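You operate a simulated robot arm through the tools that you are given. There is no shell and no other tool. Be economical: measure what you need, move in short steps, check, and stop when the job is done.

You run a simulated two-armed robot. Do the job below in one go: nothing can be reset, and whatever is moved stays where it is left.

Task
Brush the wire pack marked 280 mm clean in the cleaner, then switch it off.
Fine: brush knob on PACK; leave it in the cradle with the lid shut, and the other pack where it lies.

Only the result counts: the job must be done as asked and must still hold three seconds after the hand-in. Knocking over, shifting, dropping, spilling or breaking anything else fails it. Lids that push on must go on centred and level and be pressed home; caps that screw on are set level and turned clockwise until they are tight.

Robot
Two 7-joint arms with two-finger grippers on one trunk, on a base that drives. Base frame: it is fixed to the floor where the robot stands at the start and does not move with it; the origin is under the middle of the robot, x ahead of it, y to its left, z up; the surface under the hand at the start is at about z = 860. Units: mm, rad, N and s.
The left shoulder is at the start at [43, 170, 1348], the right one opposite. With the tool pointing down near the work surface each hand reaches from about 100 to 640 mm from the robot's upright axis, wherever it stands, measured 20 degrees to its own side. Places, roughly: brush knob [400, 800, 1000]; cleaner lid [700, 700, 1000]; cleaner power switch [400, 600, 1000]; cradle of the cleaner [500, 700, 1000]; seconds knob [400, 700, 1000]. Payload 2.69 kg a hand.
Tool frame (each hand has its own): the origin (TCP) lies between the finger pads and is the grasp point; the fingertips stand 20 mm ahead of it; z points along the fingers, y is the line along which they close. Largest opening 100 mm; the body of the gripper starts 63 mm behind the TCP.
Orientation is that of the tool frame in the base frame, as a unit quaternion [x, y, z, w]. With the fingers straight down and closing along the base's y, the tool's x points along the base's -x, its y along +y and its z along -z.

Tools
- The arms move only by the tool play_rows. It takes "left_series", "right_series" or both (then of equal length, played together; a hand with none holds still); each is a list of rows, each a list of 6 numbers: the shift along the base's x, y, z in mm, then the turn, a rotation vector about the base's x, y, z in rad. In form: [[x, y, z, wx, wy, wz], ...]. A call has 1 to 10 rows; each row shifts and turns the commanded pose from where the row before left it. "left_claw" and "right_claw" are, for a hand that has rows, the gripper command, from -1 (fully open) to 1 (shut), values between in proportion, set as the call begins (left out, the last holds). A row lasts 0.2 s, in which the tool goes at most 50 mm and 0.15 rad; a call with a longer step from one row to the next is refused whole, and so is a gripper value outside its range. Where a pose cannot be reached the arm comes as near as it can. A force on the tool above 50 N (or 10 N above the force at the start of the call, whichever is more), or a blocked arm, ends the call early, and 0.2 s more pass. Each finger travels about 108 mm/s and halts on what it meets, pressing with about 29 N; the grip force reading is that of the motor and also rises with nothing between the fingers. The clock runs only during rows and for 0.2 s after the last one: add rows that do not move to give the fingers time. It gives the time, the measured TCP pose, the force on the tool (base axes), the opening and the grip force at its end, in the units of the frame above (readings bear some noise), with the torque about the TCP (base axes, N m) and any sound that the robot's microphone picked up.
- Cameras (640 x 400 px; columns grow to the right, rows downward): "scene" is now at [161, 40.1, 1261.8]; the picture's right is [0.53, -0.85, -0.01], its down [-0.35, -0.21, -0.91] and it looks along [0.77, 0.49, -0.41] (base axes); focal length 214 px, centre (320, 200). "left" rides on the left gripper at [70, 19, -99] in its tool frame; the picture's right is [-0.26, 0.97, 0.00], its down [-0.75, -0.20, -0.63] and it looks along [-0.61, -0.16, 0.78] (tool axes); focal length 230 px, centre (320, 200). "right" rides on the right gripper at [70, -18, -99] in its tool frame; the picture's right is [0.26, 0.97, 0.00], its down [-0.75, 0.20, -0.63] and it looks along [-0.61, 0.16, 0.78] (tool axes); focal length 230 px, centre (320, 200). There is no depth. A picture from a camera that has moved, and an enlarged one, comes with that camera's place and axes in the base frame and with its lens. The place of the scene camera against the robot may be out by one fixed shift of up to 18 mm in any direction.
- grab_frame(camera): a new picture of that camera. It takes no simulated time.
- slide_trunk(by): slides the trunk up (or, below 0, down) by that many mm; the arms and the scene camera ride with it, the base frame stays. It gives what a move gives, with no picture.
- roll_base(legs): drives the robot by 1 to 6 legs, each [ahead, turn to the left] in mm and rad, along the robot's own axes; the way and the turn of a leg run together, so that a leg with both is an arc; at most 1500 mm and 3.142 rad a leg. The arms and the cameras ride along, it lands a little off, and it stops where it bumps. It gives what a move gives.
- aim_head(pan, tilt): turns the head with the scene camera to pan (to the left, within 1.047 rad either way) and tilt (down, from -0.506 to 1.204), counted from straight ahead of the robot. It gives what a move gives.
- enlarge(camera, box): a new picture of the part [left, top, right, bottom] of that camera's present view, enlarged. It takes no simulated time.
- sign_off(): hands the job in; it is judged then, once.

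Work in short steps. Places have to be worked out from the pictures, the camera data and where the tool is seen: move nearer, look again, correct. Check each grasp and each placing, and mend what went wrong. You have 120 turns and 108 pictures in all, those below and enlarged ones among them. Open the grippers and draw the arms clear of the work before you hand the job in, unless the task says otherwise; then end with one line.

The tools are called after "Emit:" as name(argument=value, ...) on one line, values as JSON. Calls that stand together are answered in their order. play_rows: Moves the arms, as the interface text tells. Its arguments: {"type":"object","properties":{"left_series":{"type":"array"},"left_claw":{"type":"number"},"right_series":{"type":"array"},"right_claw":{"type":"number"}},"required":[]} The other tools are called the same way: slide_trunk (by) slides the trunk up or down; roll_base (legs) drives the base; aim_head (pan, tilt) turns the head that bears the scene camera; grab_frame (camera) takes a picture; enlarge (camera, box) takes an enlarged picture of a part of a camera's view; sign_off () hands the job in.

At the start:

```text
t: 0.0
left_position: [291.5, 402.2, 1287.2]
left_tool_rot: [0.0, 1.0, -0.001, 0.0]
left_ft_force: [-0.3, -0.9, -0.1]
left_wrist_torque: [0.01, 0.06, 0.03]
left_finger_gap: 100.3
left_gripper_force: 0.1
right_position: [362.2, 47.1, 1259.3]
right_tool_rot: [0.0, 1.0, 0.0, -0.001]
right_ft_force: [0.7, -1.0, 0.0]
right_wrist_torque: [0.02, 0.04, 0.0]
right_finger_gap: 99.6
right_gripper_force: 0.1
trunk travel left (down, up): [-575.0, 115.0]
robot x, y, heading: [0.8, 0.4, -0.001]
head pan, tilt: [0.559, 0.408]
```

scene: 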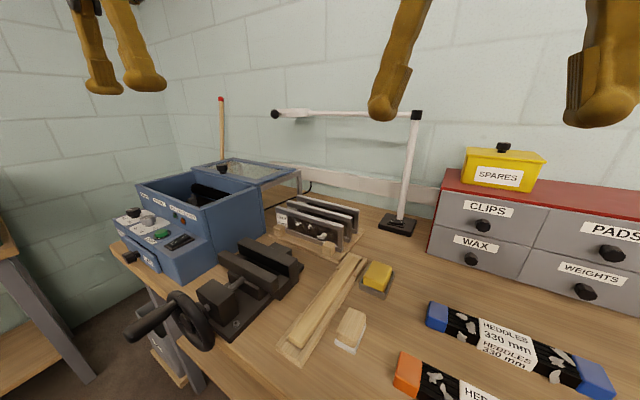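
right: 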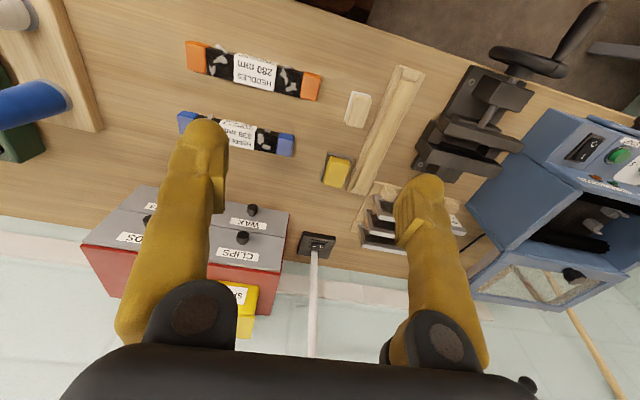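
left: 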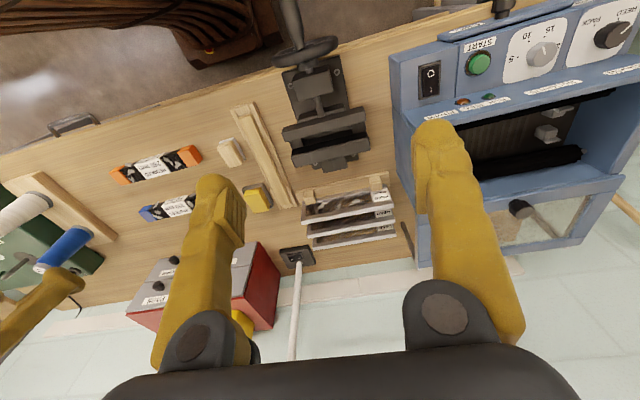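

I see the orange-ended pack (280 mm) and the cleaner at left with knobs and lid open. I enlarge the panel and aim to read the labels.

Emit:
enlarge(camera="left", box=[380, 0, 640, 270])

Emit:
enlarge(camera="scene", box=[90, 130, 330, 300])

Emit:
aim_head(pan=0.9, tilt=0.6)

```text
1.48 times, centred on (510, 135) of left
camera zoom: at [222.4, 421.4, 1385.7], right [0.26, 0.97, 0.0], down [0.75, -0.2, 0.63], along [0.61, -0.16, -0.78], focal length 341 px, centre (38, 296)
```

zoom: 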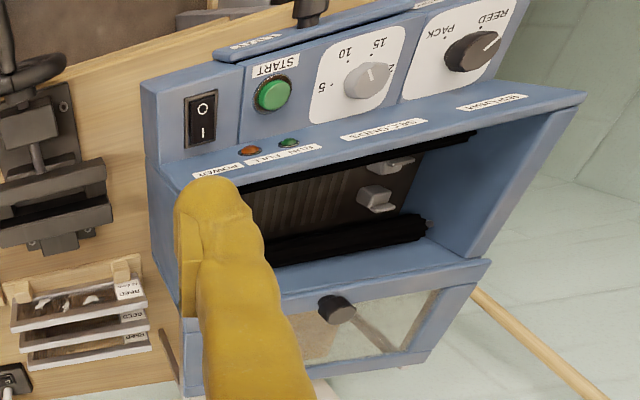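

```text
2.35 times, centred on (210, 215) of scene
camera zoom: at [161.0, 40.1, 1261.8], right [0.53, -0.85, -0.01], down [-0.35, -0.21, -0.91], along [0.77, 0.49, -0.41], focal length 505 px, centre (579, 165)
```

zoom: 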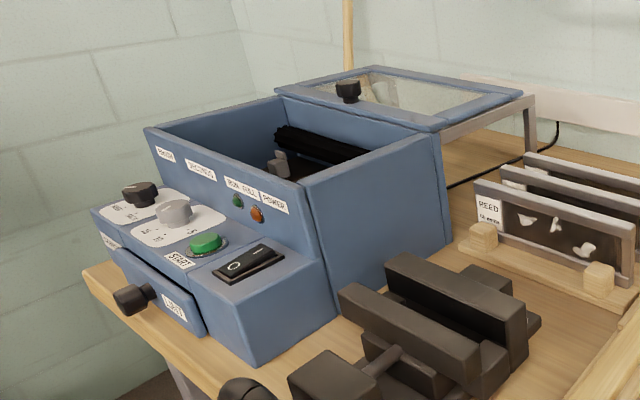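

```text
t: 0.8
left_position: [269.0, 401.7, 1291.6]
left_tool_rot: [0.0, 1.0, -0.002, 0.009]
left_ft_force: [-1.4, -0.3, 0.1]
left_wrist_torque: [-0.02, 0.02, -0.02]
left_finger_gap: 100.1
left_gripper_force: 0.1
right_position: [342.2, 47.3, 1265.7]
right_tool_rot: [0.001, 1.0, -0.002, 0.008]
right_ft_force: [0.0, 0.6, 0.0]
right_wrist_torque: [0.01, -0.03, 0.03]
right_finger_gap: 100.3
right_gripper_force: 0.1
trunk travel left (down, up): [-575.0, 115.0]
robot x, y, heading: [-5.0, -3.0, 0.0]
head pan, tilt: [0.901, 0.6]
```

The cleaner has a sliding lid, a drawer at the front and lamps. I look with the turned head.

Emit:
grab_frame(camera="scene")

Emit:
enlarge(camera="left", box=[400, 0, 640, 150])

Emit:
enlarge(camera="right", box=[480, 80, 640, 300])

```text
102 pictures are left
camera scene: at [135.1, 60.2, 1245.0], right [0.78, -0.62, -0.01], down [-0.36, -0.44, -0.82], along [0.5, 0.65, -0.57], focal length 214 px, centre (320, 200)
```

scene: 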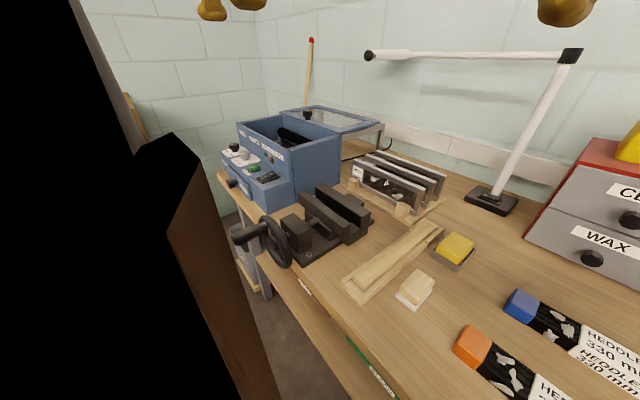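

```text
2.67 times, centred on (520, 75) of left
camera zoom: at [198.3, 420.9, 1388.8], right [0.26, 0.97, 0.0], down [0.74, -0.2, 0.64], along [0.62, -0.16, -0.77], focal length 614 px, centre (-213, 533)
```

zoom: 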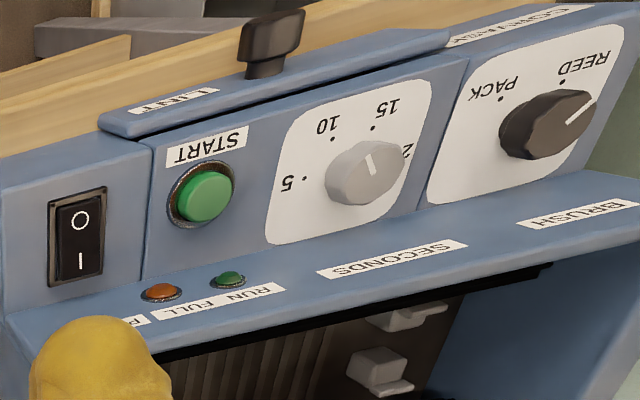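

```text
1.82 times, centred on (560, 190) of right
camera zoom: at [270.7, 28.7, 1363.9], right [-0.26, 0.97, -0.01], down [0.74, 0.2, 0.64], along [0.62, 0.16, -0.77], focal length 418 px, centre (-116, 218)
```

zoom: 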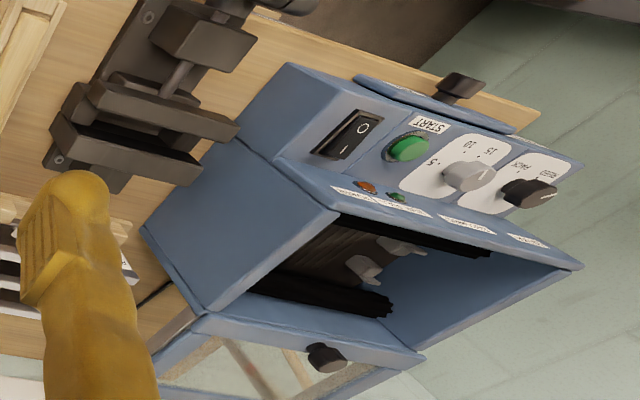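

Cleaner switch estimated near (357,585,946), start (353,663), brush knob (357,841). I check the pack and aim the head toward it.

Emit:
aim_head(pan=0.1, tilt=0.8)

Emit:
grab_frame(camera="scene")

Emit:
enlarge(camera="right", box=[160, 20, 360, 160])

```text
t: 2.0
left_position: [271.5, 401.1, 1291.0]
left_tool_rot: [0.0, 1.0, -0.001, 0.008]
left_ft_force: [-0.3, -0.3, -0.1]
left_wrist_torque: [-0.01, -0.05, 0.0]
left_finger_gap: 100.1
left_gripper_force: 0.0
right_position: [344.0, 46.6, 1265.4]
right_tool_rot: [0.0, 1.0, -0.001, 0.008]
right_ft_force: [0.1, -0.2, -0.3]
right_wrist_torque: [-0.03, 0.01, 0.02]
right_finger_gap: 100.3
right_gripper_force: 0.1
trunk travel left (down, up): [-575.0, 115.0]
robot x, y, heading: [-5.7, 0.6, 0.001]
head pan, tilt: [0.099, 0.799]
```

```text
99 pictures are left
camera scene: at [162.4, -0.8, 1227.4], right [0.1, -0.99, 0.0], down [-0.73, -0.07, -0.68], along [0.68, 0.07, -0.73], focal length 214 px, centre (320, 200)
```

scene: 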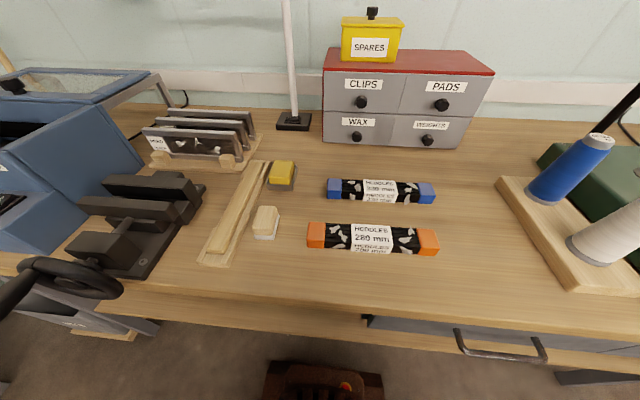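

```text
2.86 times, centred on (260, 90) of right
camera zoom: at [273.4, 28.7, 1363.3], right [-0.26, 0.97, -0.01], down [0.74, 0.2, 0.64], along [0.62, 0.16, -0.77], focal length 657 px, centre (491, 514)
```

zoom: 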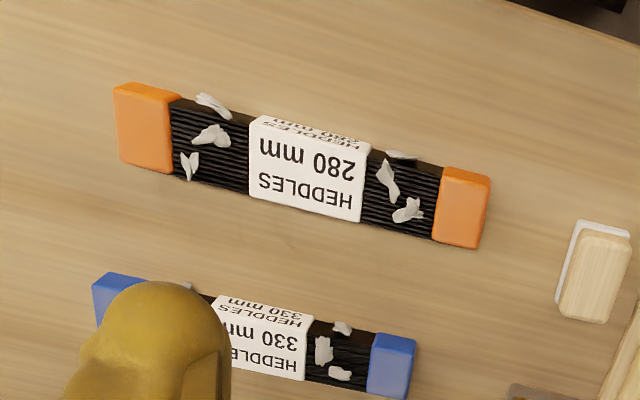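

Pack centre about (402,-68,~885), long axis along y, length ~240. First I inspect the cleaner up close: back off, turn, drive left 550, turn back, come forward.

Emit:
roll_base(legs=[[-150, 0], [0, 1.571], [550, 0], [0, -1.571], [150, 0]])

Emit:
aim_head(pan=0.25, tilt=0.7)

Emit:
grab_frame(camera="scene")

Emit:
grab_frame(camera="left")

```text
t: 14.9
left_position: [240.4, 958.2, 1297.4]
left_tool_rot: [-0.001, 1.0, -0.001, 0.02]
left_ft_force: [-0.9, -0.2, -0.1]
left_wrist_torque: [-0.03, -0.07, 0.03]
left_finger_gap: 100.1
left_gripper_force: 0.0
right_position: [311.3, 604.4, 1274.4]
right_tool_rot: [0.0, 1.0, 0.0, 0.021]
right_ft_force: [-1.0, 0.6, 0.7]
right_wrist_torque: [-0.06, -0.08, -0.01]
right_finger_gap: 99.9
right_gripper_force: 0.1
trunk travel left (down, up): [-575.0, 115.0]
robot x, y, heading: [2.5, 555.1, 0.004]
head pan, tilt: [0.099, 0.799]
```

```text
t: 15.7
left_position: [257.3, 956.4, 1295.3]
left_tool_rot: [-0.001, 1.0, -0.001, 0.015]
left_ft_force: [-0.5, 0.2, -0.1]
left_wrist_torque: [-0.03, 0.02, -0.03]
left_finger_gap: 100.0
left_gripper_force: 0.0
right_position: [329.3, 604.1, 1270.7]
right_tool_rot: [-0.001, 1.0, 0.0, 0.015]
right_ft_force: [-0.7, -0.2, 0.1]
right_wrist_torque: [-0.04, -0.02, -0.01]
right_finger_gap: 99.9
right_gripper_force: 0.0
trunk travel left (down, up): [-575.0, 115.0]
robot x, y, heading: [-0.7, 554.8, 0.0]
head pan, tilt: [0.25, 0.7]
```

```text
97 pictures are left
camera scene: at [144.1, 566.6, 1238.5], right [0.25, -0.97, 0.0], down [-0.62, -0.16, -0.77], along [0.74, 0.19, -0.64], focal length 214 px, centre (320, 200)
```

scene: 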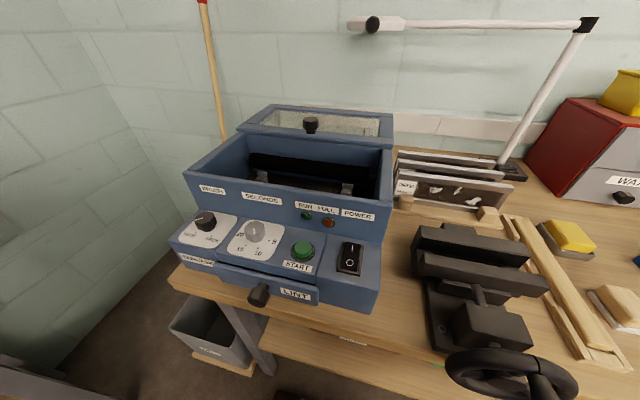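

```text
96 pictures are left
camera left: at [185.2, 976.6, 1391.5], right [0.26, 0.97, 0.01], down [0.73, -0.2, 0.65], along [0.63, -0.16, -0.76], focal length 230 px, centre (320, 200)
```

left: 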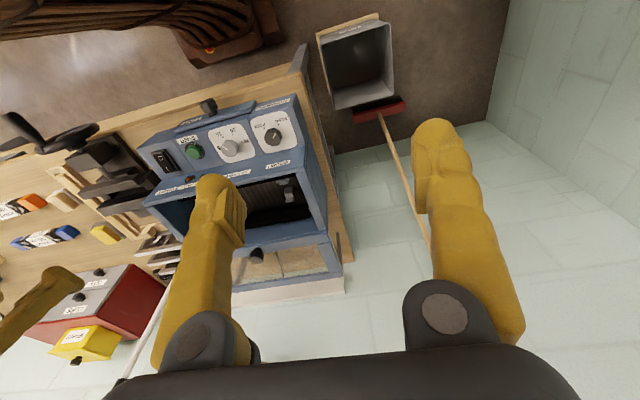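

I zoom on the panel, lamps and inside.

Emit:
enlarge(camera="scene", box=[165, 190, 405, 320])

Emit:
enlarge(camera="scene", box=[180, 90, 420, 230])

Emit:
enlarge(camera="scene", box=[160, 280, 340, 400])

Emit:
grab_frame(camera="right")

```text
2.67 times, centred on (285, 255) of scene
camera zoom: at [144.1, 566.6, 1238.5], right [0.25, -0.97, 0.0], down [-0.62, -0.16, -0.77], along [0.74, 0.19, -0.64], focal length 572 px, centre (413, 53)
```

zoom: 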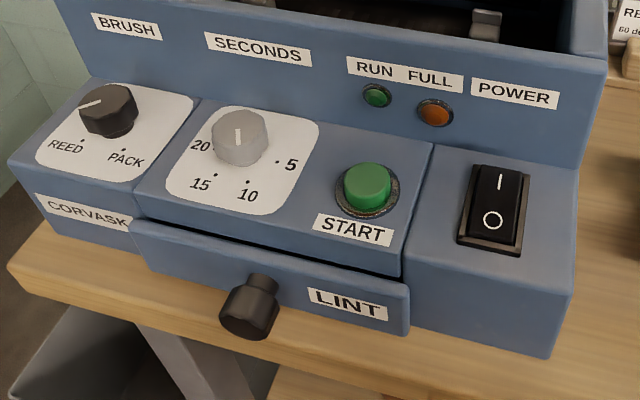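

```text
2.67 times, centred on (300, 160) of scene
camera zoom: at [144.1, 566.6, 1238.5], right [0.25, -0.97, 0.0], down [-0.62, -0.16, -0.77], along [0.74, 0.19, -0.64], focal length 572 px, centre (373, 307)
```

zoom: 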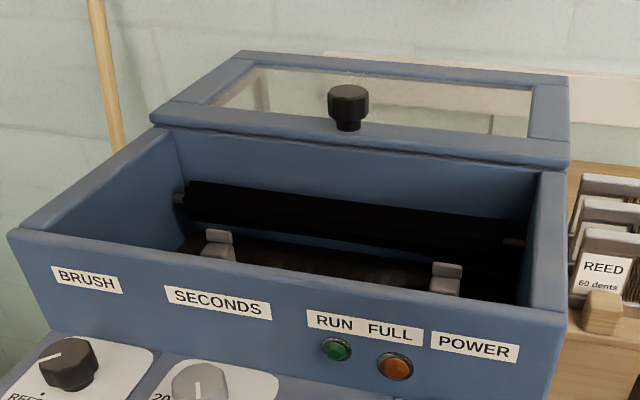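

```text
3.33 times, centred on (250, 340) of scene
camera zoom: at [144.1, 566.6, 1238.5], right [0.25, -0.97, 0.0], down [-0.62, -0.16, -0.77], along [0.74, 0.19, -0.64], focal length 715 px, centre (553, -267)
```

zoom: 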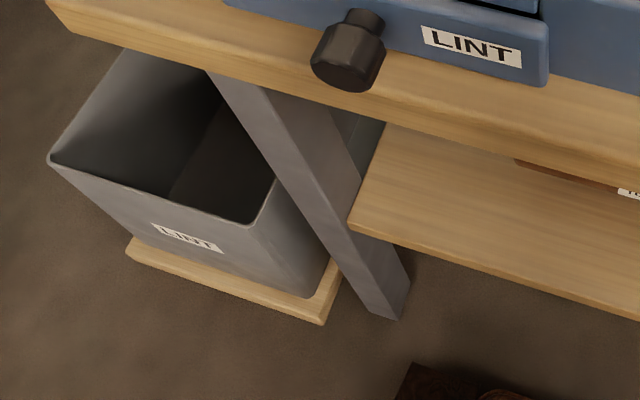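

```text
92 pictures are left
camera right: at [257.9, 584.4, 1367.8], right [-0.26, 0.97, -0.01], down [0.73, 0.2, 0.65], along [0.63, 0.16, -0.76], focal length 230 px, centre (320, 200)
```

right: 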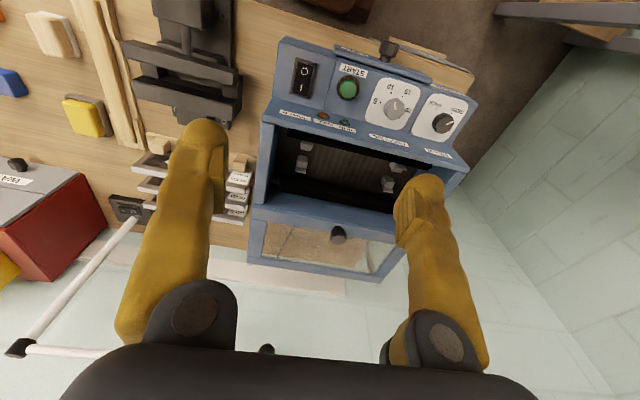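

FULL lamp and LINT drawer noted; the rocker's state is unclear. I enlarge the right camera's view for the interior, knobs and switch.

Emit:
enlarge(camera="right", box=[250, 30, 490, 180])

Emit:
enlarge(camera="right", box=[240, 110, 480, 290])

Emit:
enlarge(camera="scene", box=[175, 200, 295, 270])

```text
2.67 times, centred on (370, 105) of right
camera zoom: at [257.9, 584.4, 1367.8], right [-0.26, 0.97, -0.01], down [0.73, 0.2, 0.65], along [0.63, 0.16, -0.76], focal length 614 px, centre (187, 453)
```

zoom: 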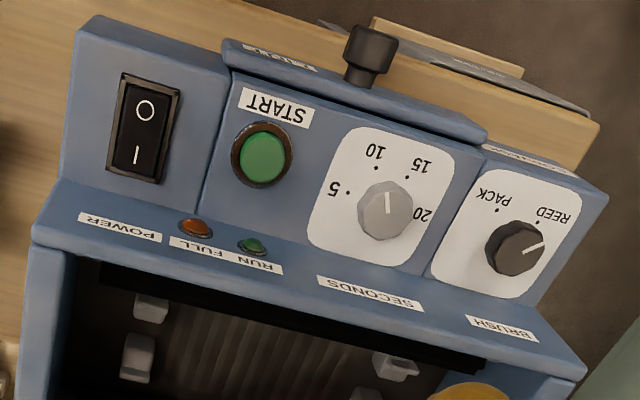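

```text
2.22 times, centred on (360, 200) of right
camera zoom: at [257.9, 584.4, 1367.8], right [-0.26, 0.97, -0.01], down [0.73, 0.2, 0.65], along [0.63, 0.16, -0.76], focal length 511 px, centre (231, 200)
```

zoom: 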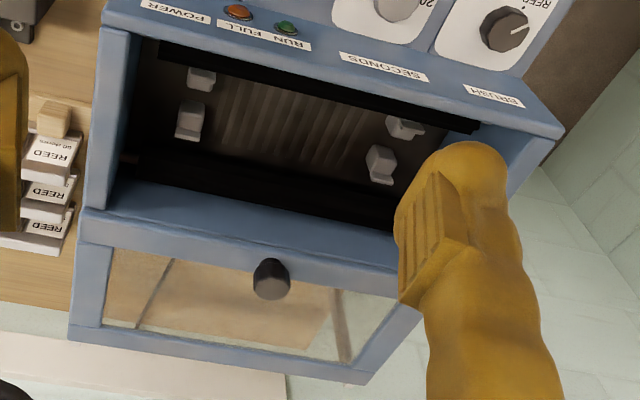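

```text
5.33 times, centred on (235, 235) of scene
camera zoom: at [144.1, 566.6, 1238.5], right [0.25, -0.97, 0.0], down [-0.62, -0.16, -0.77], along [0.74, 0.19, -0.64], focal length 1144 px, centre (773, 13)
```

zoom: 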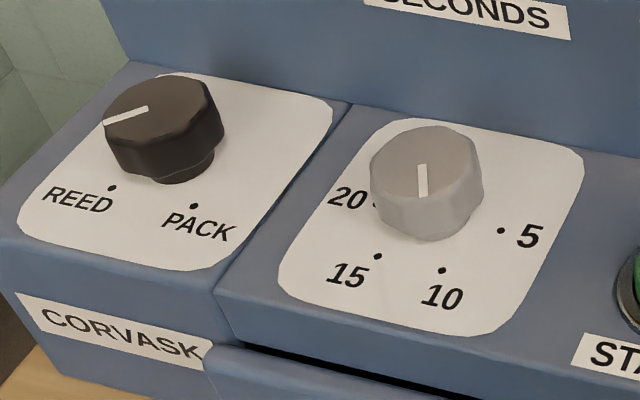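

Knob/switch positions agree between cameras: brush (361,840,960), seconds (360,741), start (355,657,948), switch (360,580,945). I move the right arm aside and bring the left above the cleaner for a close look.

Emit:
play_rows(left_series=[[15, -39, -19, 0, 0, 0], [15, -39, -19, 0, 0, 0], [15, -39, -19, 0, 0, 0], [15, -39, -19, 0, 0, 0], [15, -39, -19, 0, 0, 0]], right_series=[[-10, -47, 0, 0, 0, 0], [-10, -47, 0, 0, 0, 0], [-10, -47, 0, 0, 0, 0], [-10, -47, 0, 0, 0, 0], [-10, -47, 0, 0, 0, 0]])

Emit:
grab_frame(camera="left")

```text
t: 16.9
left_position: [338.1, 757.5, 1201.2]
left_tool_rot: [0.0, 1.0, 0.001, 0.013]
left_ft_force: [0.5, -0.6, -0.2]
left_wrist_torque: [0.1, 0.08, -0.02]
left_finger_gap: 100.1
left_gripper_force: 0.1
right_position: [283.1, 365.3, 1269.5]
right_tool_rot: [0.0, 1.0, 0.002, 0.015]
right_ft_force: [0.7, -0.7, 0.8]
right_wrist_torque: [0.11, 0.06, 0.01]
right_finger_gap: 100.1
right_gripper_force: 0.0
trunk travel left (down, up): [-575.0, 115.0]
robot x, y, heading: [-0.0, 553.3, 0.007]
head pan, tilt: [0.25, 0.7]
```

```text
88 pictures are left
camera left: at [264.7, 776.5, 1297.8], right [0.26, 0.97, 0.01], down [0.73, -0.2, 0.65], along [0.63, -0.16, -0.76], focal length 230 px, centre (320, 200)
```

left: 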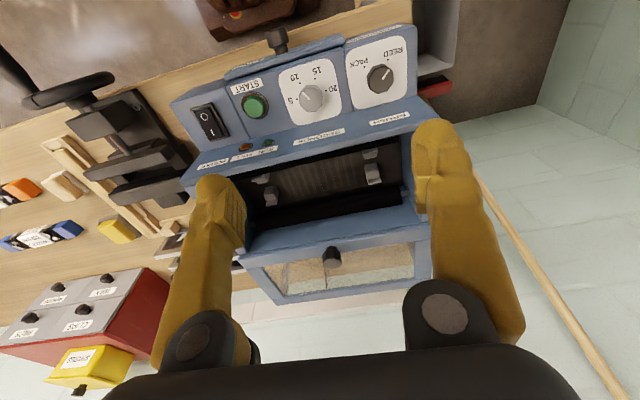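

I enlarge the interior, and the panel, from here.

Emit:
enlarge(camera="left", box=[220, 110, 440, 300])

Emit:
enlarge(camera="left", box=[170, 20, 420, 170])

```text
2.11 times, centred on (330, 205) of left
camera zoom: at [264.7, 776.5, 1297.8], right [0.26, 0.97, 0.01], down [0.73, -0.2, 0.65], along [0.63, -0.16, -0.76], focal length 484 px, centre (299, 190)
```

zoom: 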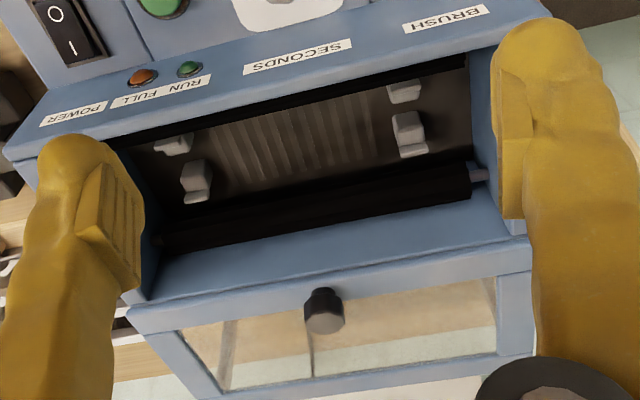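

```text
2.56 times, centred on (295, 95) of left
camera zoom: at [264.7, 776.5, 1297.8], right [0.26, 0.97, 0.01], down [0.73, -0.2, 0.65], along [0.63, -0.16, -0.76], focal length 589 px, centre (384, 469)
```

zoom: 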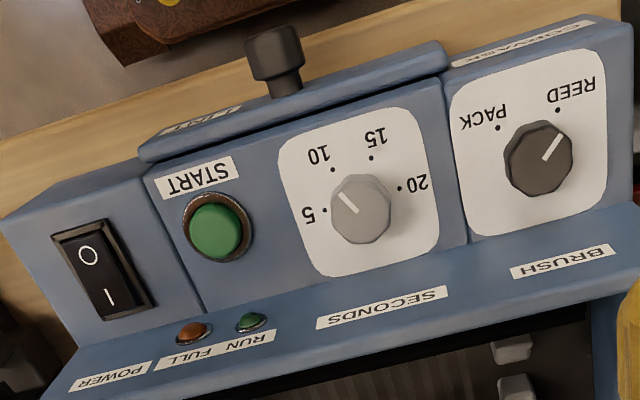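

Cradle lugs estimated at x≈478/525, y≈609/813, z≈940 top, centre (501,711). I tilt the hand to look straight down into the cleaner.

Emit:
play_rows(left_series=[[31, -13, -12, 0, 0.138, 0], [31, -13, -12, 0, 0.138, 0], [31, -13, -12, 0, 0.138, 0], [31, -13, -12, 0, 0.138, 0], [31, -13, -12, 0, 0.138, 0]])

Emit:
grab_frame(camera="left")

```text
t: 18.2
left_position: [513.7, 694.4, 1159.9]
left_tool_rot: [0.0, 0.958, -0.002, -0.286]
left_ft_force: [-0.8, 0.3, 0.3]
left_wrist_torque: [-0.01, -0.06, -0.04]
left_finger_gap: 100.0
left_gripper_force: 0.1
right_position: [263.2, 367.3, 1248.5]
right_tool_rot: [-0.001, 1.0, -0.001, -0.027]
right_ft_force: [-1.4, -1.5, 1.3]
right_wrist_torque: [0.01, -0.11, 0.0]
right_finger_gap: 100.0
right_gripper_force: 0.0
trunk travel left (down, up): [-575.0, 115.0]
robot x, y, heading: [0.3, 555.8, 0.004]
head pan, tilt: [0.25, 0.7]
stopped in row 5 (left hand): the arm was blocked; the commanded pose is now the measured one
```

```text
85 pictures are left
camera left: at [509.4, 713.4, 1279.7], right [0.22, 0.97, -0.15], down [0.97, -0.2, 0.12], along [0.08, -0.17, -0.98], focal length 230 px, centre (320, 200)
```

left: 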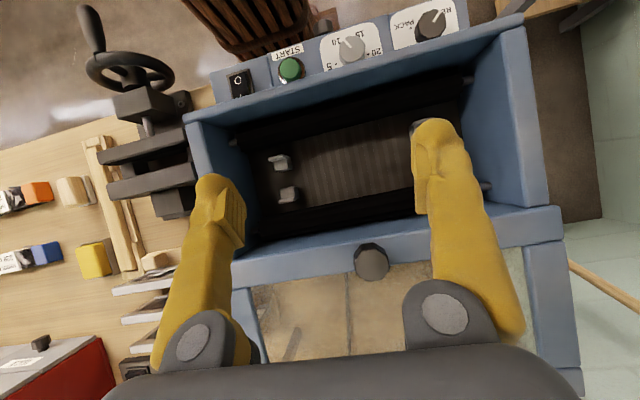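

Blocked at the end (probably a joint limit), but the view is good. I enlarge the interior.

Emit:
enlarge(camera="left", box=[220, 60, 500, 260])

```text
2.00 times, centred on (360, 160) of left
camera zoom: at [509.4, 713.4, 1279.7], right [0.22, 0.97, -0.15], down [0.97, -0.2, 0.12], along [0.08, -0.17, -0.98], focal length 460 px, centre (240, 280)
```

zoom: 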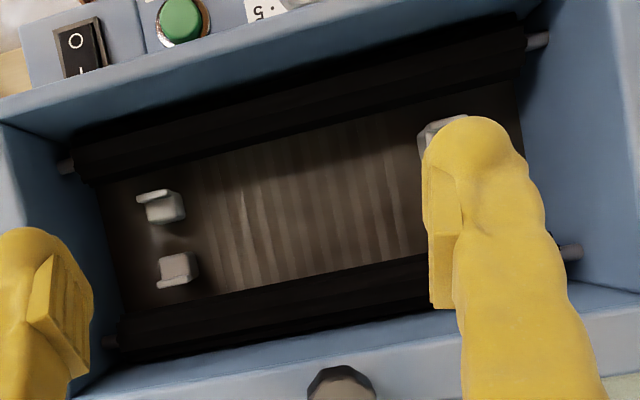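

Cradle: two blocks with outer tabs, pack lies along y between rollers. Now to the brush knob: hand upright above (360,839).

Emit:
play_rows(left_series=[[-31, 29, -10, 0, -0.116, 0], [-31, 29, -10, 0, -0.116, 0], [-31, 29, -10, 0, -0.116, 0], [-31, 29, -10, 0, -0.116, 0], [-30, 29, -10, 0, -0.116, 0]], left_claw=-0.2)

Emit:
grab_frame(camera="left")

```text
t: 18.6
left_position: [485.2, 709.7, 1149.2]
left_tool_rot: [-0.001, 0.96, 0.0, -0.279]
left_ft_force: [0.1, 0.2, -1.0]
left_wrist_torque: [-0.06, 0.04, 0.03]
left_finger_gap: 59.8
left_gripper_force: 0.0
right_position: [252.5, 367.7, 1239.1]
right_tool_rot: [-0.001, 0.999, -0.003, -0.053]
right_ft_force: [0.9, -0.2, 0.6]
right_wrist_torque: [-0.02, 0.08, -0.01]
right_finger_gap: 100.2
right_gripper_force: 0.0
trunk travel left (down, up): [-575.0, 115.0]
robot x, y, heading: [3.2, 551.2, 0.002]
head pan, tilt: [0.25, 0.7]
stopped in row 1 (left hand): the arm was blocked; the commanded pose is now the measured one
```

```text
83 pictures are left
camera left: at [479.2, 730.0, 1270.4], right [0.21, 0.97, -0.14], down [0.97, -0.2, 0.13], along [0.1, -0.16, -0.98], focal length 230 px, centre (320, 200)
```

left: 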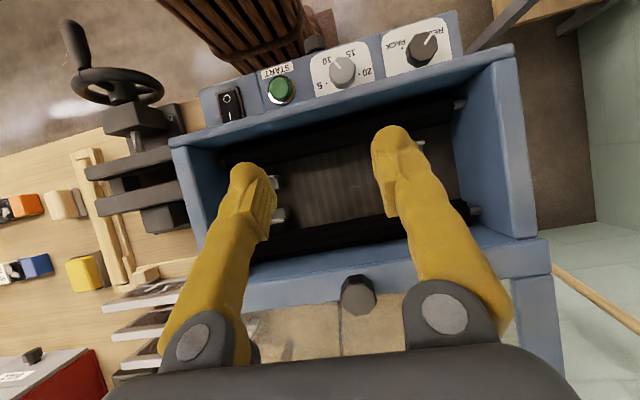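

The arm reports blocked; I retry gently, mostly pulling up and back.

Emit:
play_rows(left_series=[[-20, 0, 10, 0, -0.06, 0], [-20, 5, 10, 0, -0.08, 0], [-20, 5, 5, 0, -0.08, 0]])

Emit:
grab_frame(camera="scene")

```text
t: 18.9
left_position: [449.7, 709.4, 1167.0]
left_tool_rot: [-0.002, 0.967, 0.001, -0.254]
left_ft_force: [-1.0, -1.3, -0.6]
left_wrist_torque: [0.01, -0.07, 0.03]
left_finger_gap: 60.2
left_gripper_force: 0.0
right_position: [226.8, 370.4, 1234.2]
right_tool_rot: [0.004, 0.998, 0.002, -0.066]
right_ft_force: [-0.2, -1.0, 0.0]
right_wrist_torque: [0.01, -0.07, -0.05]
right_finger_gap: 99.8
right_gripper_force: 0.0
trunk travel left (down, up): [-575.0, 115.0]
robot x, y, heading: [-0.9, 553.0, 0.001]
head pan, tilt: [0.25, 0.7]
stopped in row 1 (left hand): the arm was blocked; the commanded pose is now the measured one
```

```text
82 pictures are left
camera scene: at [160.4, 566.7, 1236.4], right [0.25, -0.97, 0.0], down [-0.63, -0.16, -0.76], along [0.73, 0.19, -0.65], focal length 214 px, centre (320, 200)
```

scene: 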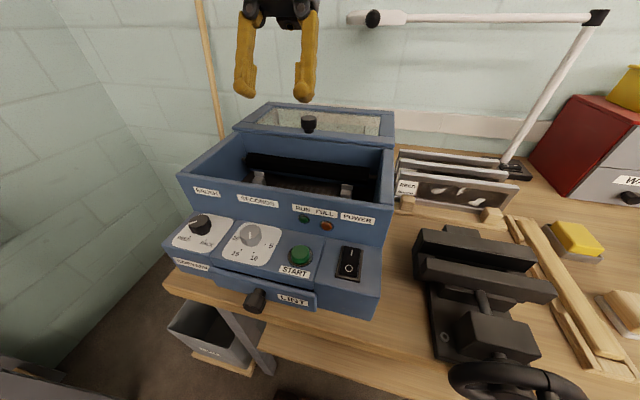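

The hand moved though, body swaying perhaps. I hold still a few rows to see where things settle.

Emit:
play_rows(left_series=[[0, 0, 0, 0, 0, 0], [0, 0, 0, 0, 0, 0], [0, 0, 0, 0, 0, 0]], right_series=[[0, 0, 0, 0, 0, 0], [0, 0, 0, 0, 0, 0], [0, 0, 0, 0, 0, 0]])

```text
t: 19.7
left_position: [454.5, 709.0, 1164.9]
left_tool_rot: [-0.002, 0.966, 0.001, -0.258]
left_ft_force: [-0.3, -0.6, -0.5]
left_wrist_torque: [0.04, 0.01, 0.01]
left_finger_gap: 60.2
left_gripper_force: 0.0
right_position: [231.5, 370.9, 1232.3]
right_tool_rot: [0.004, 0.998, 0.002, -0.068]
right_ft_force: [0.1, -0.6, -0.3]
right_wrist_torque: [0.0, 0.02, 0.0]
right_finger_gap: 100.0
right_gripper_force: 0.0
trunk travel left (down, up): [-575.0, 115.0]
robot x, y, heading: [-1.6, 553.4, 0.001]
head pan, tilt: [0.25, 0.7]
```

Stable. I continue in smaller steps to upright, moving toward above the knob.

Emit:
play_rows(left_series=[[-10, 10, 5, 0, -0.05, 0], [-15, 15, 0, 0, -0.07, 0], [-15, 20, 0, 0, -0.08, 0], [-15, 20, 0, 0, -0.08, 0], [-15, 20, 0, 0, -0.08, 0], [-15, 20, 0, 0, -0.08, 0], [-10, 20, 0, 0, -0.08, 0]])

```text
t: 21.3
left_position: [358.0, 834.0, 1169.2]
left_tool_rot: [-0.002, 1.0, -0.001, 0.0]
left_ft_force: [-0.8, -0.5, -0.8]
left_wrist_torque: [-0.04, -0.01, -0.02]
left_finger_gap: 60.1
left_gripper_force: 0.1
right_position: [231.4, 371.1, 1232.8]
right_tool_rot: [0.004, 0.998, 0.002, -0.068]
right_ft_force: [0.3, -0.5, 0.8]
right_wrist_torque: [0.0, -0.04, 0.0]
right_finger_gap: 100.2
right_gripper_force: 0.1
trunk travel left (down, up): [-575.0, 115.0]
robot x, y, heading: [-2.5, 556.3, -0.0]
head pan, tilt: [0.25, 0.7]
```

Upright above the knob. I pre-turn the hand -45° about z and descend to z≈1010 (box wall top is ~1028, so I stay watchful).

Emit:
play_rows(left_series=[[1, 1, -20, 0, 0, -0.131], [1, 1, -25, 0, 0, -0.131], [0, 1, -25, 0, 0, -0.131], [0, 1, -25, 0, 0, -0.131], [0, 1, -25, 0, 0, -0.131], [0, 0, -25, 0, 0, -0.131], [0, 0, -14, 0, 0, 0]])

Emit:
grab_frame(camera="left")

Emit:
enlarge(camera="scene", box=[130, 150, 310, 290])

```text
t: 22.9
left_position: [359.3, 840.2, 1011.4]
left_tool_rot: [0.382, 0.924, 0.0, -0.001]
left_ft_force: [0.1, -0.7, -0.6]
left_wrist_torque: [-0.03, 0.03, -0.01]
left_finger_gap: 59.7
left_gripper_force: 0.1
right_position: [231.1, 370.7, 1233.2]
right_tool_rot: [0.003, 0.998, 0.002, -0.067]
right_ft_force: [-0.2, -0.5, -0.2]
right_wrist_torque: [0.0, 0.0, 0.0]
right_finger_gap: 100.0
right_gripper_force: 0.0
trunk travel left (down, up): [-575.0, 115.0]
robot x, y, heading: [3.3, 554.1, 0.002]
head pan, tilt: [0.25, 0.7]
```

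```text
81 pictures are left
camera left: at [324.4, 902.5, 1109.4], right [0.86, 0.5, 0.0], down [0.39, -0.67, 0.63], along [0.32, -0.54, -0.78], focal length 230 px, centre (320, 200)
```

left: 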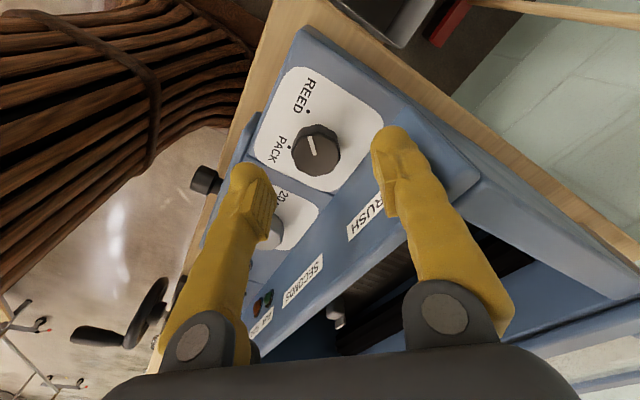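

```text
2.86 times, centred on (220, 220) of scene
camera zoom: at [165.6, 566.9, 1235.6], right [0.25, -0.97, 0.0], down [-0.64, -0.16, -0.75], along [0.73, 0.19, -0.66], focal length 613 px, centre (606, 143)
```

zoom: 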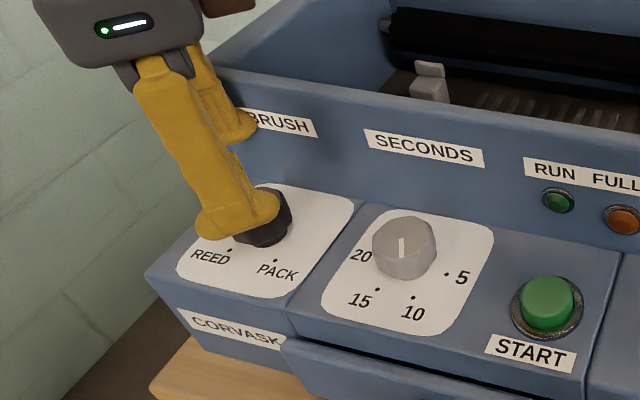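

Knob is centred under the hand at (359,838). I descend to TCP z≈970 and close on it.

Emit:
play_rows(left_series=[[0, -1, -20, 0, 0, 0], [0, -1, -15, 0, 0, 0], [0, 0, -6, 0, 0, 0], [0, 0, 0, 0, 0, 0]])

Emit:
play_rows(left_series=[[0, 0, 0, 0, 0, 0], [0, 0, 0, 0, 0, 0], [0, 0, 0, 0, 0, 0]], left_claw=1)

Emit:
enlarge(camera="scene", box=[130, 150, 310, 290])

```text
t: 23.9
left_position: [359.8, 837.4, 970.2]
left_tool_rot: [0.381, 0.925, -0.001, -0.001]
left_ft_force: [-0.6, -0.1, 0.0]
left_wrist_torque: [-0.01, 0.01, 0.0]
left_finger_gap: 59.6
left_gripper_force: 0.1
right_position: [229.5, 370.5, 1232.7]
right_tool_rot: [0.002, 0.998, 0.002, -0.067]
right_ft_force: [-0.2, 0.1, -0.4]
right_wrist_torque: [0.03, 0.01, 0.0]
right_finger_gap: 99.9
right_gripper_force: 0.1
trunk travel left (down, up): [-575.0, 115.0]
robot x, y, heading: [-1.8, 553.8, 0.006]
head pan, tilt: [0.25, 0.7]
```

```text
t: 24.7
left_position: [358.5, 836.1, 970.0]
left_tool_rot: [0.381, 0.925, -0.002, -0.003]
left_ft_force: [-7.2, -11.5, -15.6]
left_wrist_torque: [-0.33, -0.09, 0.04]
left_finger_gap: 31.8
left_gripper_force: 45.7
right_position: [231.0, 369.7, 1232.8]
right_tool_rot: [0.003, 0.998, 0.002, -0.067]
right_ft_force: [0.1, 0.1, 0.0]
right_wrist_torque: [-0.03, 0.01, 0.0]
right_finger_gap: 99.9
right_gripper_force: 0.1
trunk travel left (down, up): [-575.0, 115.0]
robot x, y, heading: [4.9, 556.3, 0.003]
head pan, tilt: [0.25, 0.7]
```

```text
2.86 times, centred on (220, 220) of scene
camera zoom: at [165.4, 566.2, 1235.5], right [0.25, -0.97, 0.0], down [-0.64, -0.16, -0.75], along [0.73, 0.19, -0.66], focal length 613 px, centre (606, 143)
```

zoom: 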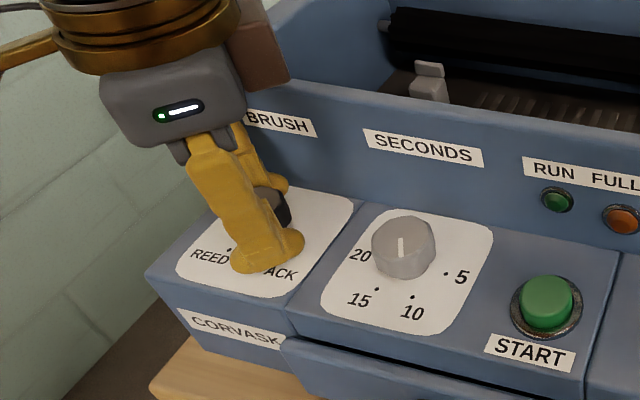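

Gripped (31.8 mm). Turn counter-clockwise (seen from above) ~86°.

Emit:
play_rows(left_series=[[0, 0, 0, 0, 0, 0.15], [0, 0, 0, 0, 0, 0.15], [0, 0, 0, 0, 0, 0.15], [0, 0, 0, 0, 0, 0.15], [0, 0, 0, 0, 0, 0.15], [0, 0, 0, 0, 0, 0.15], [0, 0, 0, 0, 0, 0.15], [0, 0, 0, 0, 0, 0.15], [0, 0, 0, 0, 0, 0.15], [0, 0, 0, 0, 0, 0.15]])

Emit:
grab_frame(camera="left")

```text
t: 26.9
left_position: [358.7, 835.7, 970.2]
left_tool_rot: [-0.352, 0.936, -0.001, 0.0]
left_ft_force: [-15.0, -7.4, -0.6]
left_wrist_torque: [0.13, 0.14, 0.03]
left_finger_gap: 31.9
left_gripper_force: 44.9
right_position: [229.2, 369.2, 1233.4]
right_tool_rot: [0.003, 0.998, 0.002, -0.066]
right_ft_force: [0.1, -0.9, -1.2]
right_wrist_torque: [0.02, -0.01, 0.01]
right_finger_gap: 100.0
right_gripper_force: 0.1
trunk travel left (down, up): [-575.0, 115.0]
robot x, y, heading: [-2.9, 553.5, 0.001]
head pan, tilt: [0.25, 0.7]
```

```text
78 pictures are left
camera left: at [294.9, 805.0, 1068.9], right [-0.44, 0.9, 0.0], down [0.7, 0.34, 0.63], along [0.56, 0.28, -0.78], focal length 230 px, centre (320, 200)
```

left: 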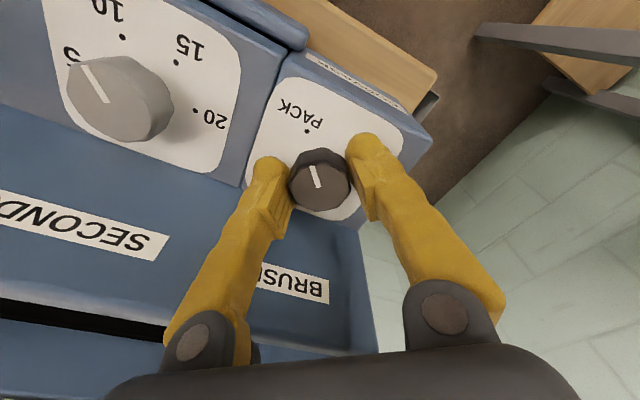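

Pointer is on PACK (both directions ≈43° from front). Release, rise, and swing the hand over to view the switch closely.

Emit:
play_rows(left_series=[[0, 0, 0, 0, 0, 0], [0, 0, 0, 0, 0, 0], [0, 0, 20, 0, 0, 0], [0, 0, 40, 0, 0, 0], [0, 0, 40, 0, 0, 0], [-5, -10, 20, 0, 0, -0.1]], left_claw=-0.3)

Emit:
play_rows(left_series=[[-10, -45, 0, 0, 0, -0.12], [-10, -45, 0, 0, 0, -0.12], [-10, -45, 0, 0, 0, -0.12], [-10, -45, 0, 0, 0, -0.12], [-10, -30, 0, 0, 0, -0.12]], left_claw=-1)

Emit:
grab_frame(camera="left")

```text
t: 28.3
left_position: [355.2, 826.8, 1090.4]
left_tool_rot: [-0.303, 0.953, 0.0, 0.0]
left_ft_force: [1.0, -0.7, 0.0]
left_wrist_torque: [0.0, -0.02, -0.02]
left_finger_gap: 64.7
left_gripper_force: 0.0
right_position: [230.8, 370.8, 1233.0]
right_tool_rot: [0.003, 0.998, 0.002, -0.067]
right_ft_force: [0.0, -0.3, -0.2]
right_wrist_torque: [0.01, 0.01, -0.01]
right_finger_gap: 99.9
right_gripper_force: 0.0
trunk travel left (down, up): [-575.0, 115.0]
robot x, y, heading: [0.2, 553.3, 0.005]
head pan, tilt: [0.25, 0.7]
```

```text
t: 29.5
left_position: [311.5, 617.1, 1094.0]
left_tool_rot: [-0.021, 1.0, -0.012, 0.0]
left_ft_force: [0.3, 0.0, 0.4]
left_wrist_torque: [-0.01, -0.01, -0.02]
left_finger_gap: 100.1
left_gripper_force: 0.1
right_position: [230.9, 370.4, 1232.6]
right_tool_rot: [0.002, 0.998, 0.002, -0.067]
right_ft_force: [-0.3, 0.5, 0.7]
right_wrist_torque: [-0.01, -0.01, 0.02]
right_finger_gap: 99.9
right_gripper_force: 0.1
trunk travel left (down, up): [-575.0, 115.0]
robot x, y, heading: [0.2, 556.9, 0.004]
head pan, tilt: [0.25, 0.7]
```

```text
77 pictures are left
camera left: at [241.4, 636.0, 1191.6], right [0.22, 0.98, -0.02], down [0.76, -0.15, 0.63], along [0.61, -0.16, -0.77], focal length 230 px, centre (320, 200)
```

left: 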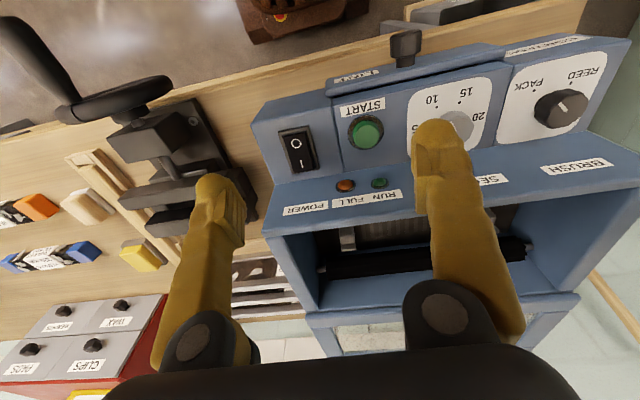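

I enlarge the switch and lamps.

Emit:
enlarge(camera="left", box=[260, 100, 420, 220])

Emit:
enlarge(camera="scene", box=[280, 210, 390, 290])

```text
3.33 times, centred on (340, 160) of left
camera zoom: at [241.4, 636.0, 1191.6], right [0.22, 0.98, -0.02], down [0.76, -0.15, 0.63], along [0.61, -0.16, -0.77], focal length 767 px, centre (253, 333)
```

zoom: 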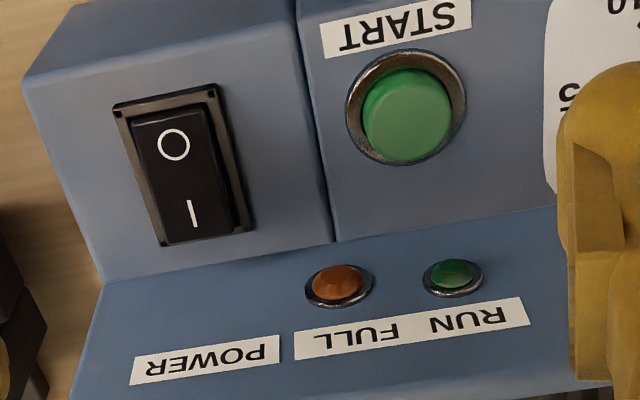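

```text
5.00 times, centred on (335, 250) of scene
camera zoom: at [165.4, 567.3, 1235.6], right [0.25, -0.97, 0.0], down [-0.64, -0.16, -0.75], along [0.73, 0.19, -0.66], focal length 1072 px, centre (245, -50)
```

zoom: 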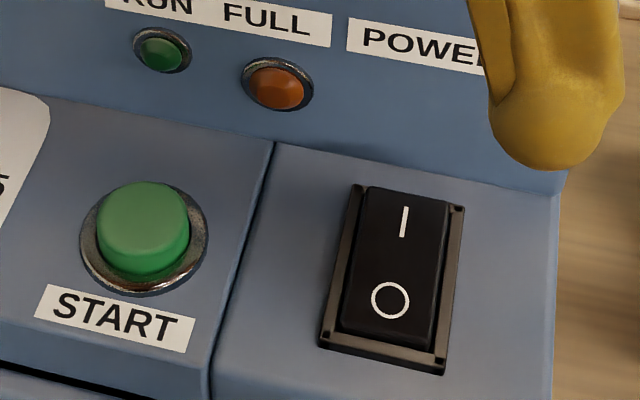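

Rocker is on O (off): its I end stands up. I at about (373,577,950). I close the left fingers and go above it, then press slowly.

Emit:
play_rows(left_series=[[20, -10, 0, 0, 0, -0.04], [20, -10, -20, 0, 0, 0], [15, -10, -30, 0, 0, 0], [10, -10, -30, 0, 0, 0], [0, 0, -25, 0, 0, 0], [0, 0, 0, 0, 0, 0]], left_claw=1)

Emit:
enlarge(camera="scene", box=[270, 150, 430, 290])

```text
t: 30.5
left_position: [375.5, 594.0, 1051.3]
left_tool_rot: [-0.042, 0.998, -0.041, 0.01]
left_ft_force: [-0.1, -0.4, -0.2]
left_wrist_torque: [0.05, -0.02, -0.02]
left_finger_gap: 0.2
left_gripper_force: 28.9
right_position: [225.6, 377.6, 1235.8]
right_tool_rot: [0.015, 0.998, 0.015, -0.064]
right_ft_force: [0.0, -0.9, -1.0]
right_wrist_torque: [0.01, -0.07, 0.02]
right_finger_gap: 99.8
right_gripper_force: 0.1
trunk travel left (down, up): [-575.0, 115.0]
robot x, y, heading: [1.3, 550.7, 0.007]
head pan, tilt: [0.25, 0.7]
stopped in row 4 (left hand): the force on the tool passed its limit at 322 N (the readings are from after the stop); the commanded pose is now the measured one
```

```text
2.86 times, centred on (350, 220) of scene
camera zoom: at [161.8, 567.0, 1235.9], right [0.25, -0.97, 0.0], down [-0.63, -0.16, -0.76], along [0.73, 0.19, -0.65], focal length 613 px, centre (234, 143)
```

zoom: 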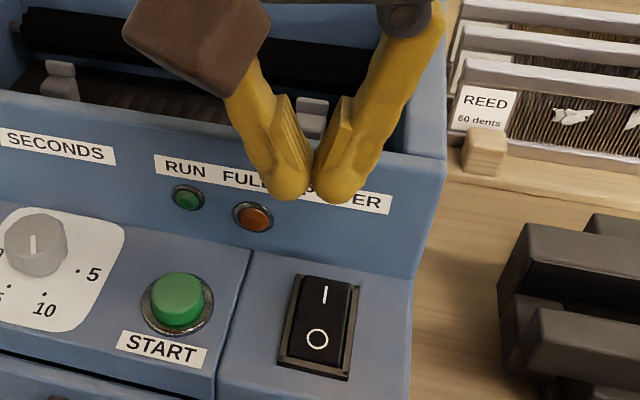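

Something touched with a force spike; the right arm shifted, so likely the arms met. I move the right arm well away to its side first.

Emit:
play_rows(right_series=[[0, -35, 0, 0, 0, 0], [0, -45, 0, 0, 0, 0], [0, -45, 0, 0, 0, 0], [0, -45, 0, 0, 0, 0], [0, -45, 0, 0, 0, 0], [0, 0, 0, 0, 0, 0]])

Emit:
aim_head(pan=-0.2, tilt=0.3)

Emit:
grab_frame(camera="scene")

```text
t: 31.9
left_position: [379.9, 591.5, 1054.7]
left_tool_rot: [-0.041, 0.998, -0.044, 0.014]
left_ft_force: [-0.5, 0.6, -0.6]
left_wrist_torque: [0.0, -0.03, 0.01]
left_finger_gap: 0.0
left_gripper_force: 29.5
right_position: [229.6, 154.4, 1243.2]
right_tool_rot: [0.003, 0.998, 0.0, -0.06]
right_ft_force: [0.8, -0.2, 0.2]
right_wrist_torque: [0.0, -0.02, -0.02]
right_finger_gap: 100.2
right_gripper_force: 0.0
right hand out of reach, approached as far as the arm can: row 1
trunk travel left (down, up): [-575.0, 115.0]
robot x, y, heading: [-0.2, 555.6, 0.003]
head pan, tilt: [0.25, 0.7]
```

```text
t: 32.8
left_position: [380.0, 591.0, 1054.3]
left_tool_rot: [-0.041, 0.998, -0.044, 0.013]
left_ft_force: [-0.5, -0.8, 0.1]
left_wrist_torque: [-0.01, 0.03, 0.0]
left_finger_gap: 0.0
left_gripper_force: 29.0
right_position: [230.0, 155.0, 1244.1]
right_tool_rot: [0.004, 0.998, 0.001, -0.059]
right_ft_force: [1.2, 0.0, -0.9]
right_wrist_torque: [-0.01, 0.01, 0.02]
right_finger_gap: 100.1
right_gripper_force: 0.2
trunk travel left (down, up): [-575.0, 115.0]
robot x, y, heading: [4.1, 555.4, 0.003]
head pan, tilt: [-0.201, 0.3]
```

```text
73 pictures are left
camera scene: at [175.4, 527.3, 1271.5], right [-0.19, -0.98, 0.0], down [-0.31, 0.06, -0.95], along [0.93, -0.19, -0.31], focal length 214 px, centre (320, 200)
```

scene: 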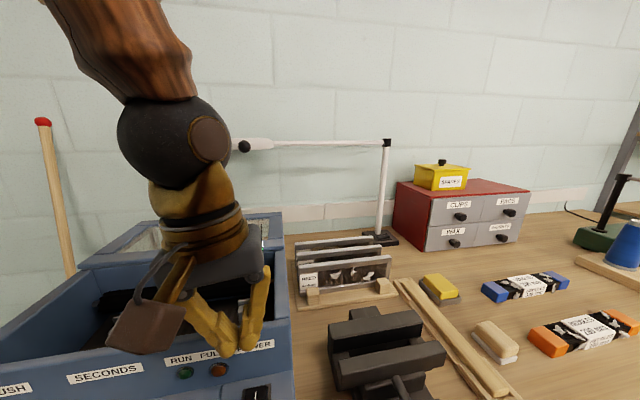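

Right arm is clear. I level the left hand, and lower it to z≈1000 above the I side.

Emit:
aim_head(pan=0.25, tilt=0.7)

Emit:
play_rows(left_series=[[-2, -7, 0, 0.044, 0.013, -0.041], [-2, -7, -5, 0.044, 0.013, -0.041], [0, 0, -20, 0, 0, 0], [0, 0, -20, 0, 0, 0], [0, 0, 0, 0, 0, 0]])

Emit:
enlarge(camera="scene", box=[270, 150, 430, 290])

```text
t: 33.7
left_position: [379.7, 592.6, 1053.3]
left_tool_rot: [-0.041, 0.998, -0.043, 0.014]
left_ft_force: [0.2, -0.4, -0.3]
left_wrist_torque: [0.03, 0.0, 0.01]
left_finger_gap: 0.0
left_gripper_force: 28.6
right_position: [231.2, 154.5, 1242.1]
right_tool_rot: [0.003, 0.998, 0.0, -0.059]
right_ft_force: [-0.2, -0.7, 0.1]
right_wrist_torque: [0.03, -0.01, -0.02]
right_finger_gap: 100.0
right_gripper_force: 0.1
trunk travel left (down, up): [-575.0, 115.0]
robot x, y, heading: [0.5, 555.1, 0.005]
head pan, tilt: [0.25, 0.7]
```

```text
t: 34.5
left_position: [377.7, 586.7, 1051.0]
left_tool_rot: [-0.049, 0.998, -0.037, 0.008]
left_ft_force: [-0.9, -0.7, -0.9]
left_wrist_torque: [0.0, -0.09, 0.03]
left_finger_gap: 0.1
left_gripper_force: 29.3
right_position: [211.8, 159.4, 1244.9]
right_tool_rot: [0.005, 0.999, 0.011, -0.038]
right_ft_force: [-0.3, 0.1, 0.9]
right_wrist_torque: [-0.03, -0.04, -0.02]
right_finger_gap: 99.9
right_gripper_force: 0.2
trunk travel left (down, up): [-575.0, 115.0]
robot x, y, heading: [1.8, 555.9, 0.005]
head pan, tilt: [0.25, 0.7]
stopped in row 4 (left hand): the force on the tool passed its limit at 249 N (the readings are from after the stop); the commanded pose is now the measured one
```

```text
2.86 times, centred on (350, 220) of scene
camera zoom: at [162.3, 567.5, 1235.9], right [0.25, -0.97, 0.0], down [-0.63, -0.16, -0.76], along [0.73, 0.19, -0.65], focal length 613 px, centre (234, 143)
```

zoom: 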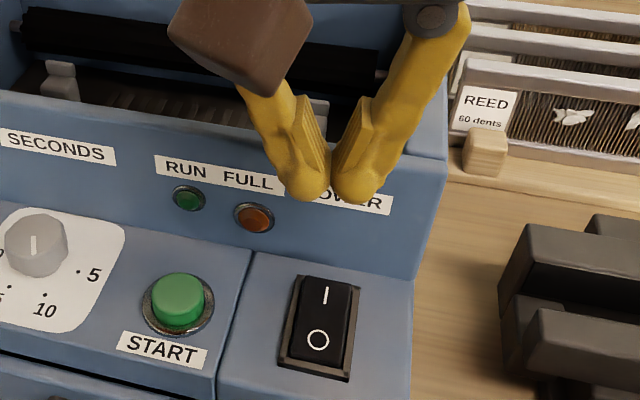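

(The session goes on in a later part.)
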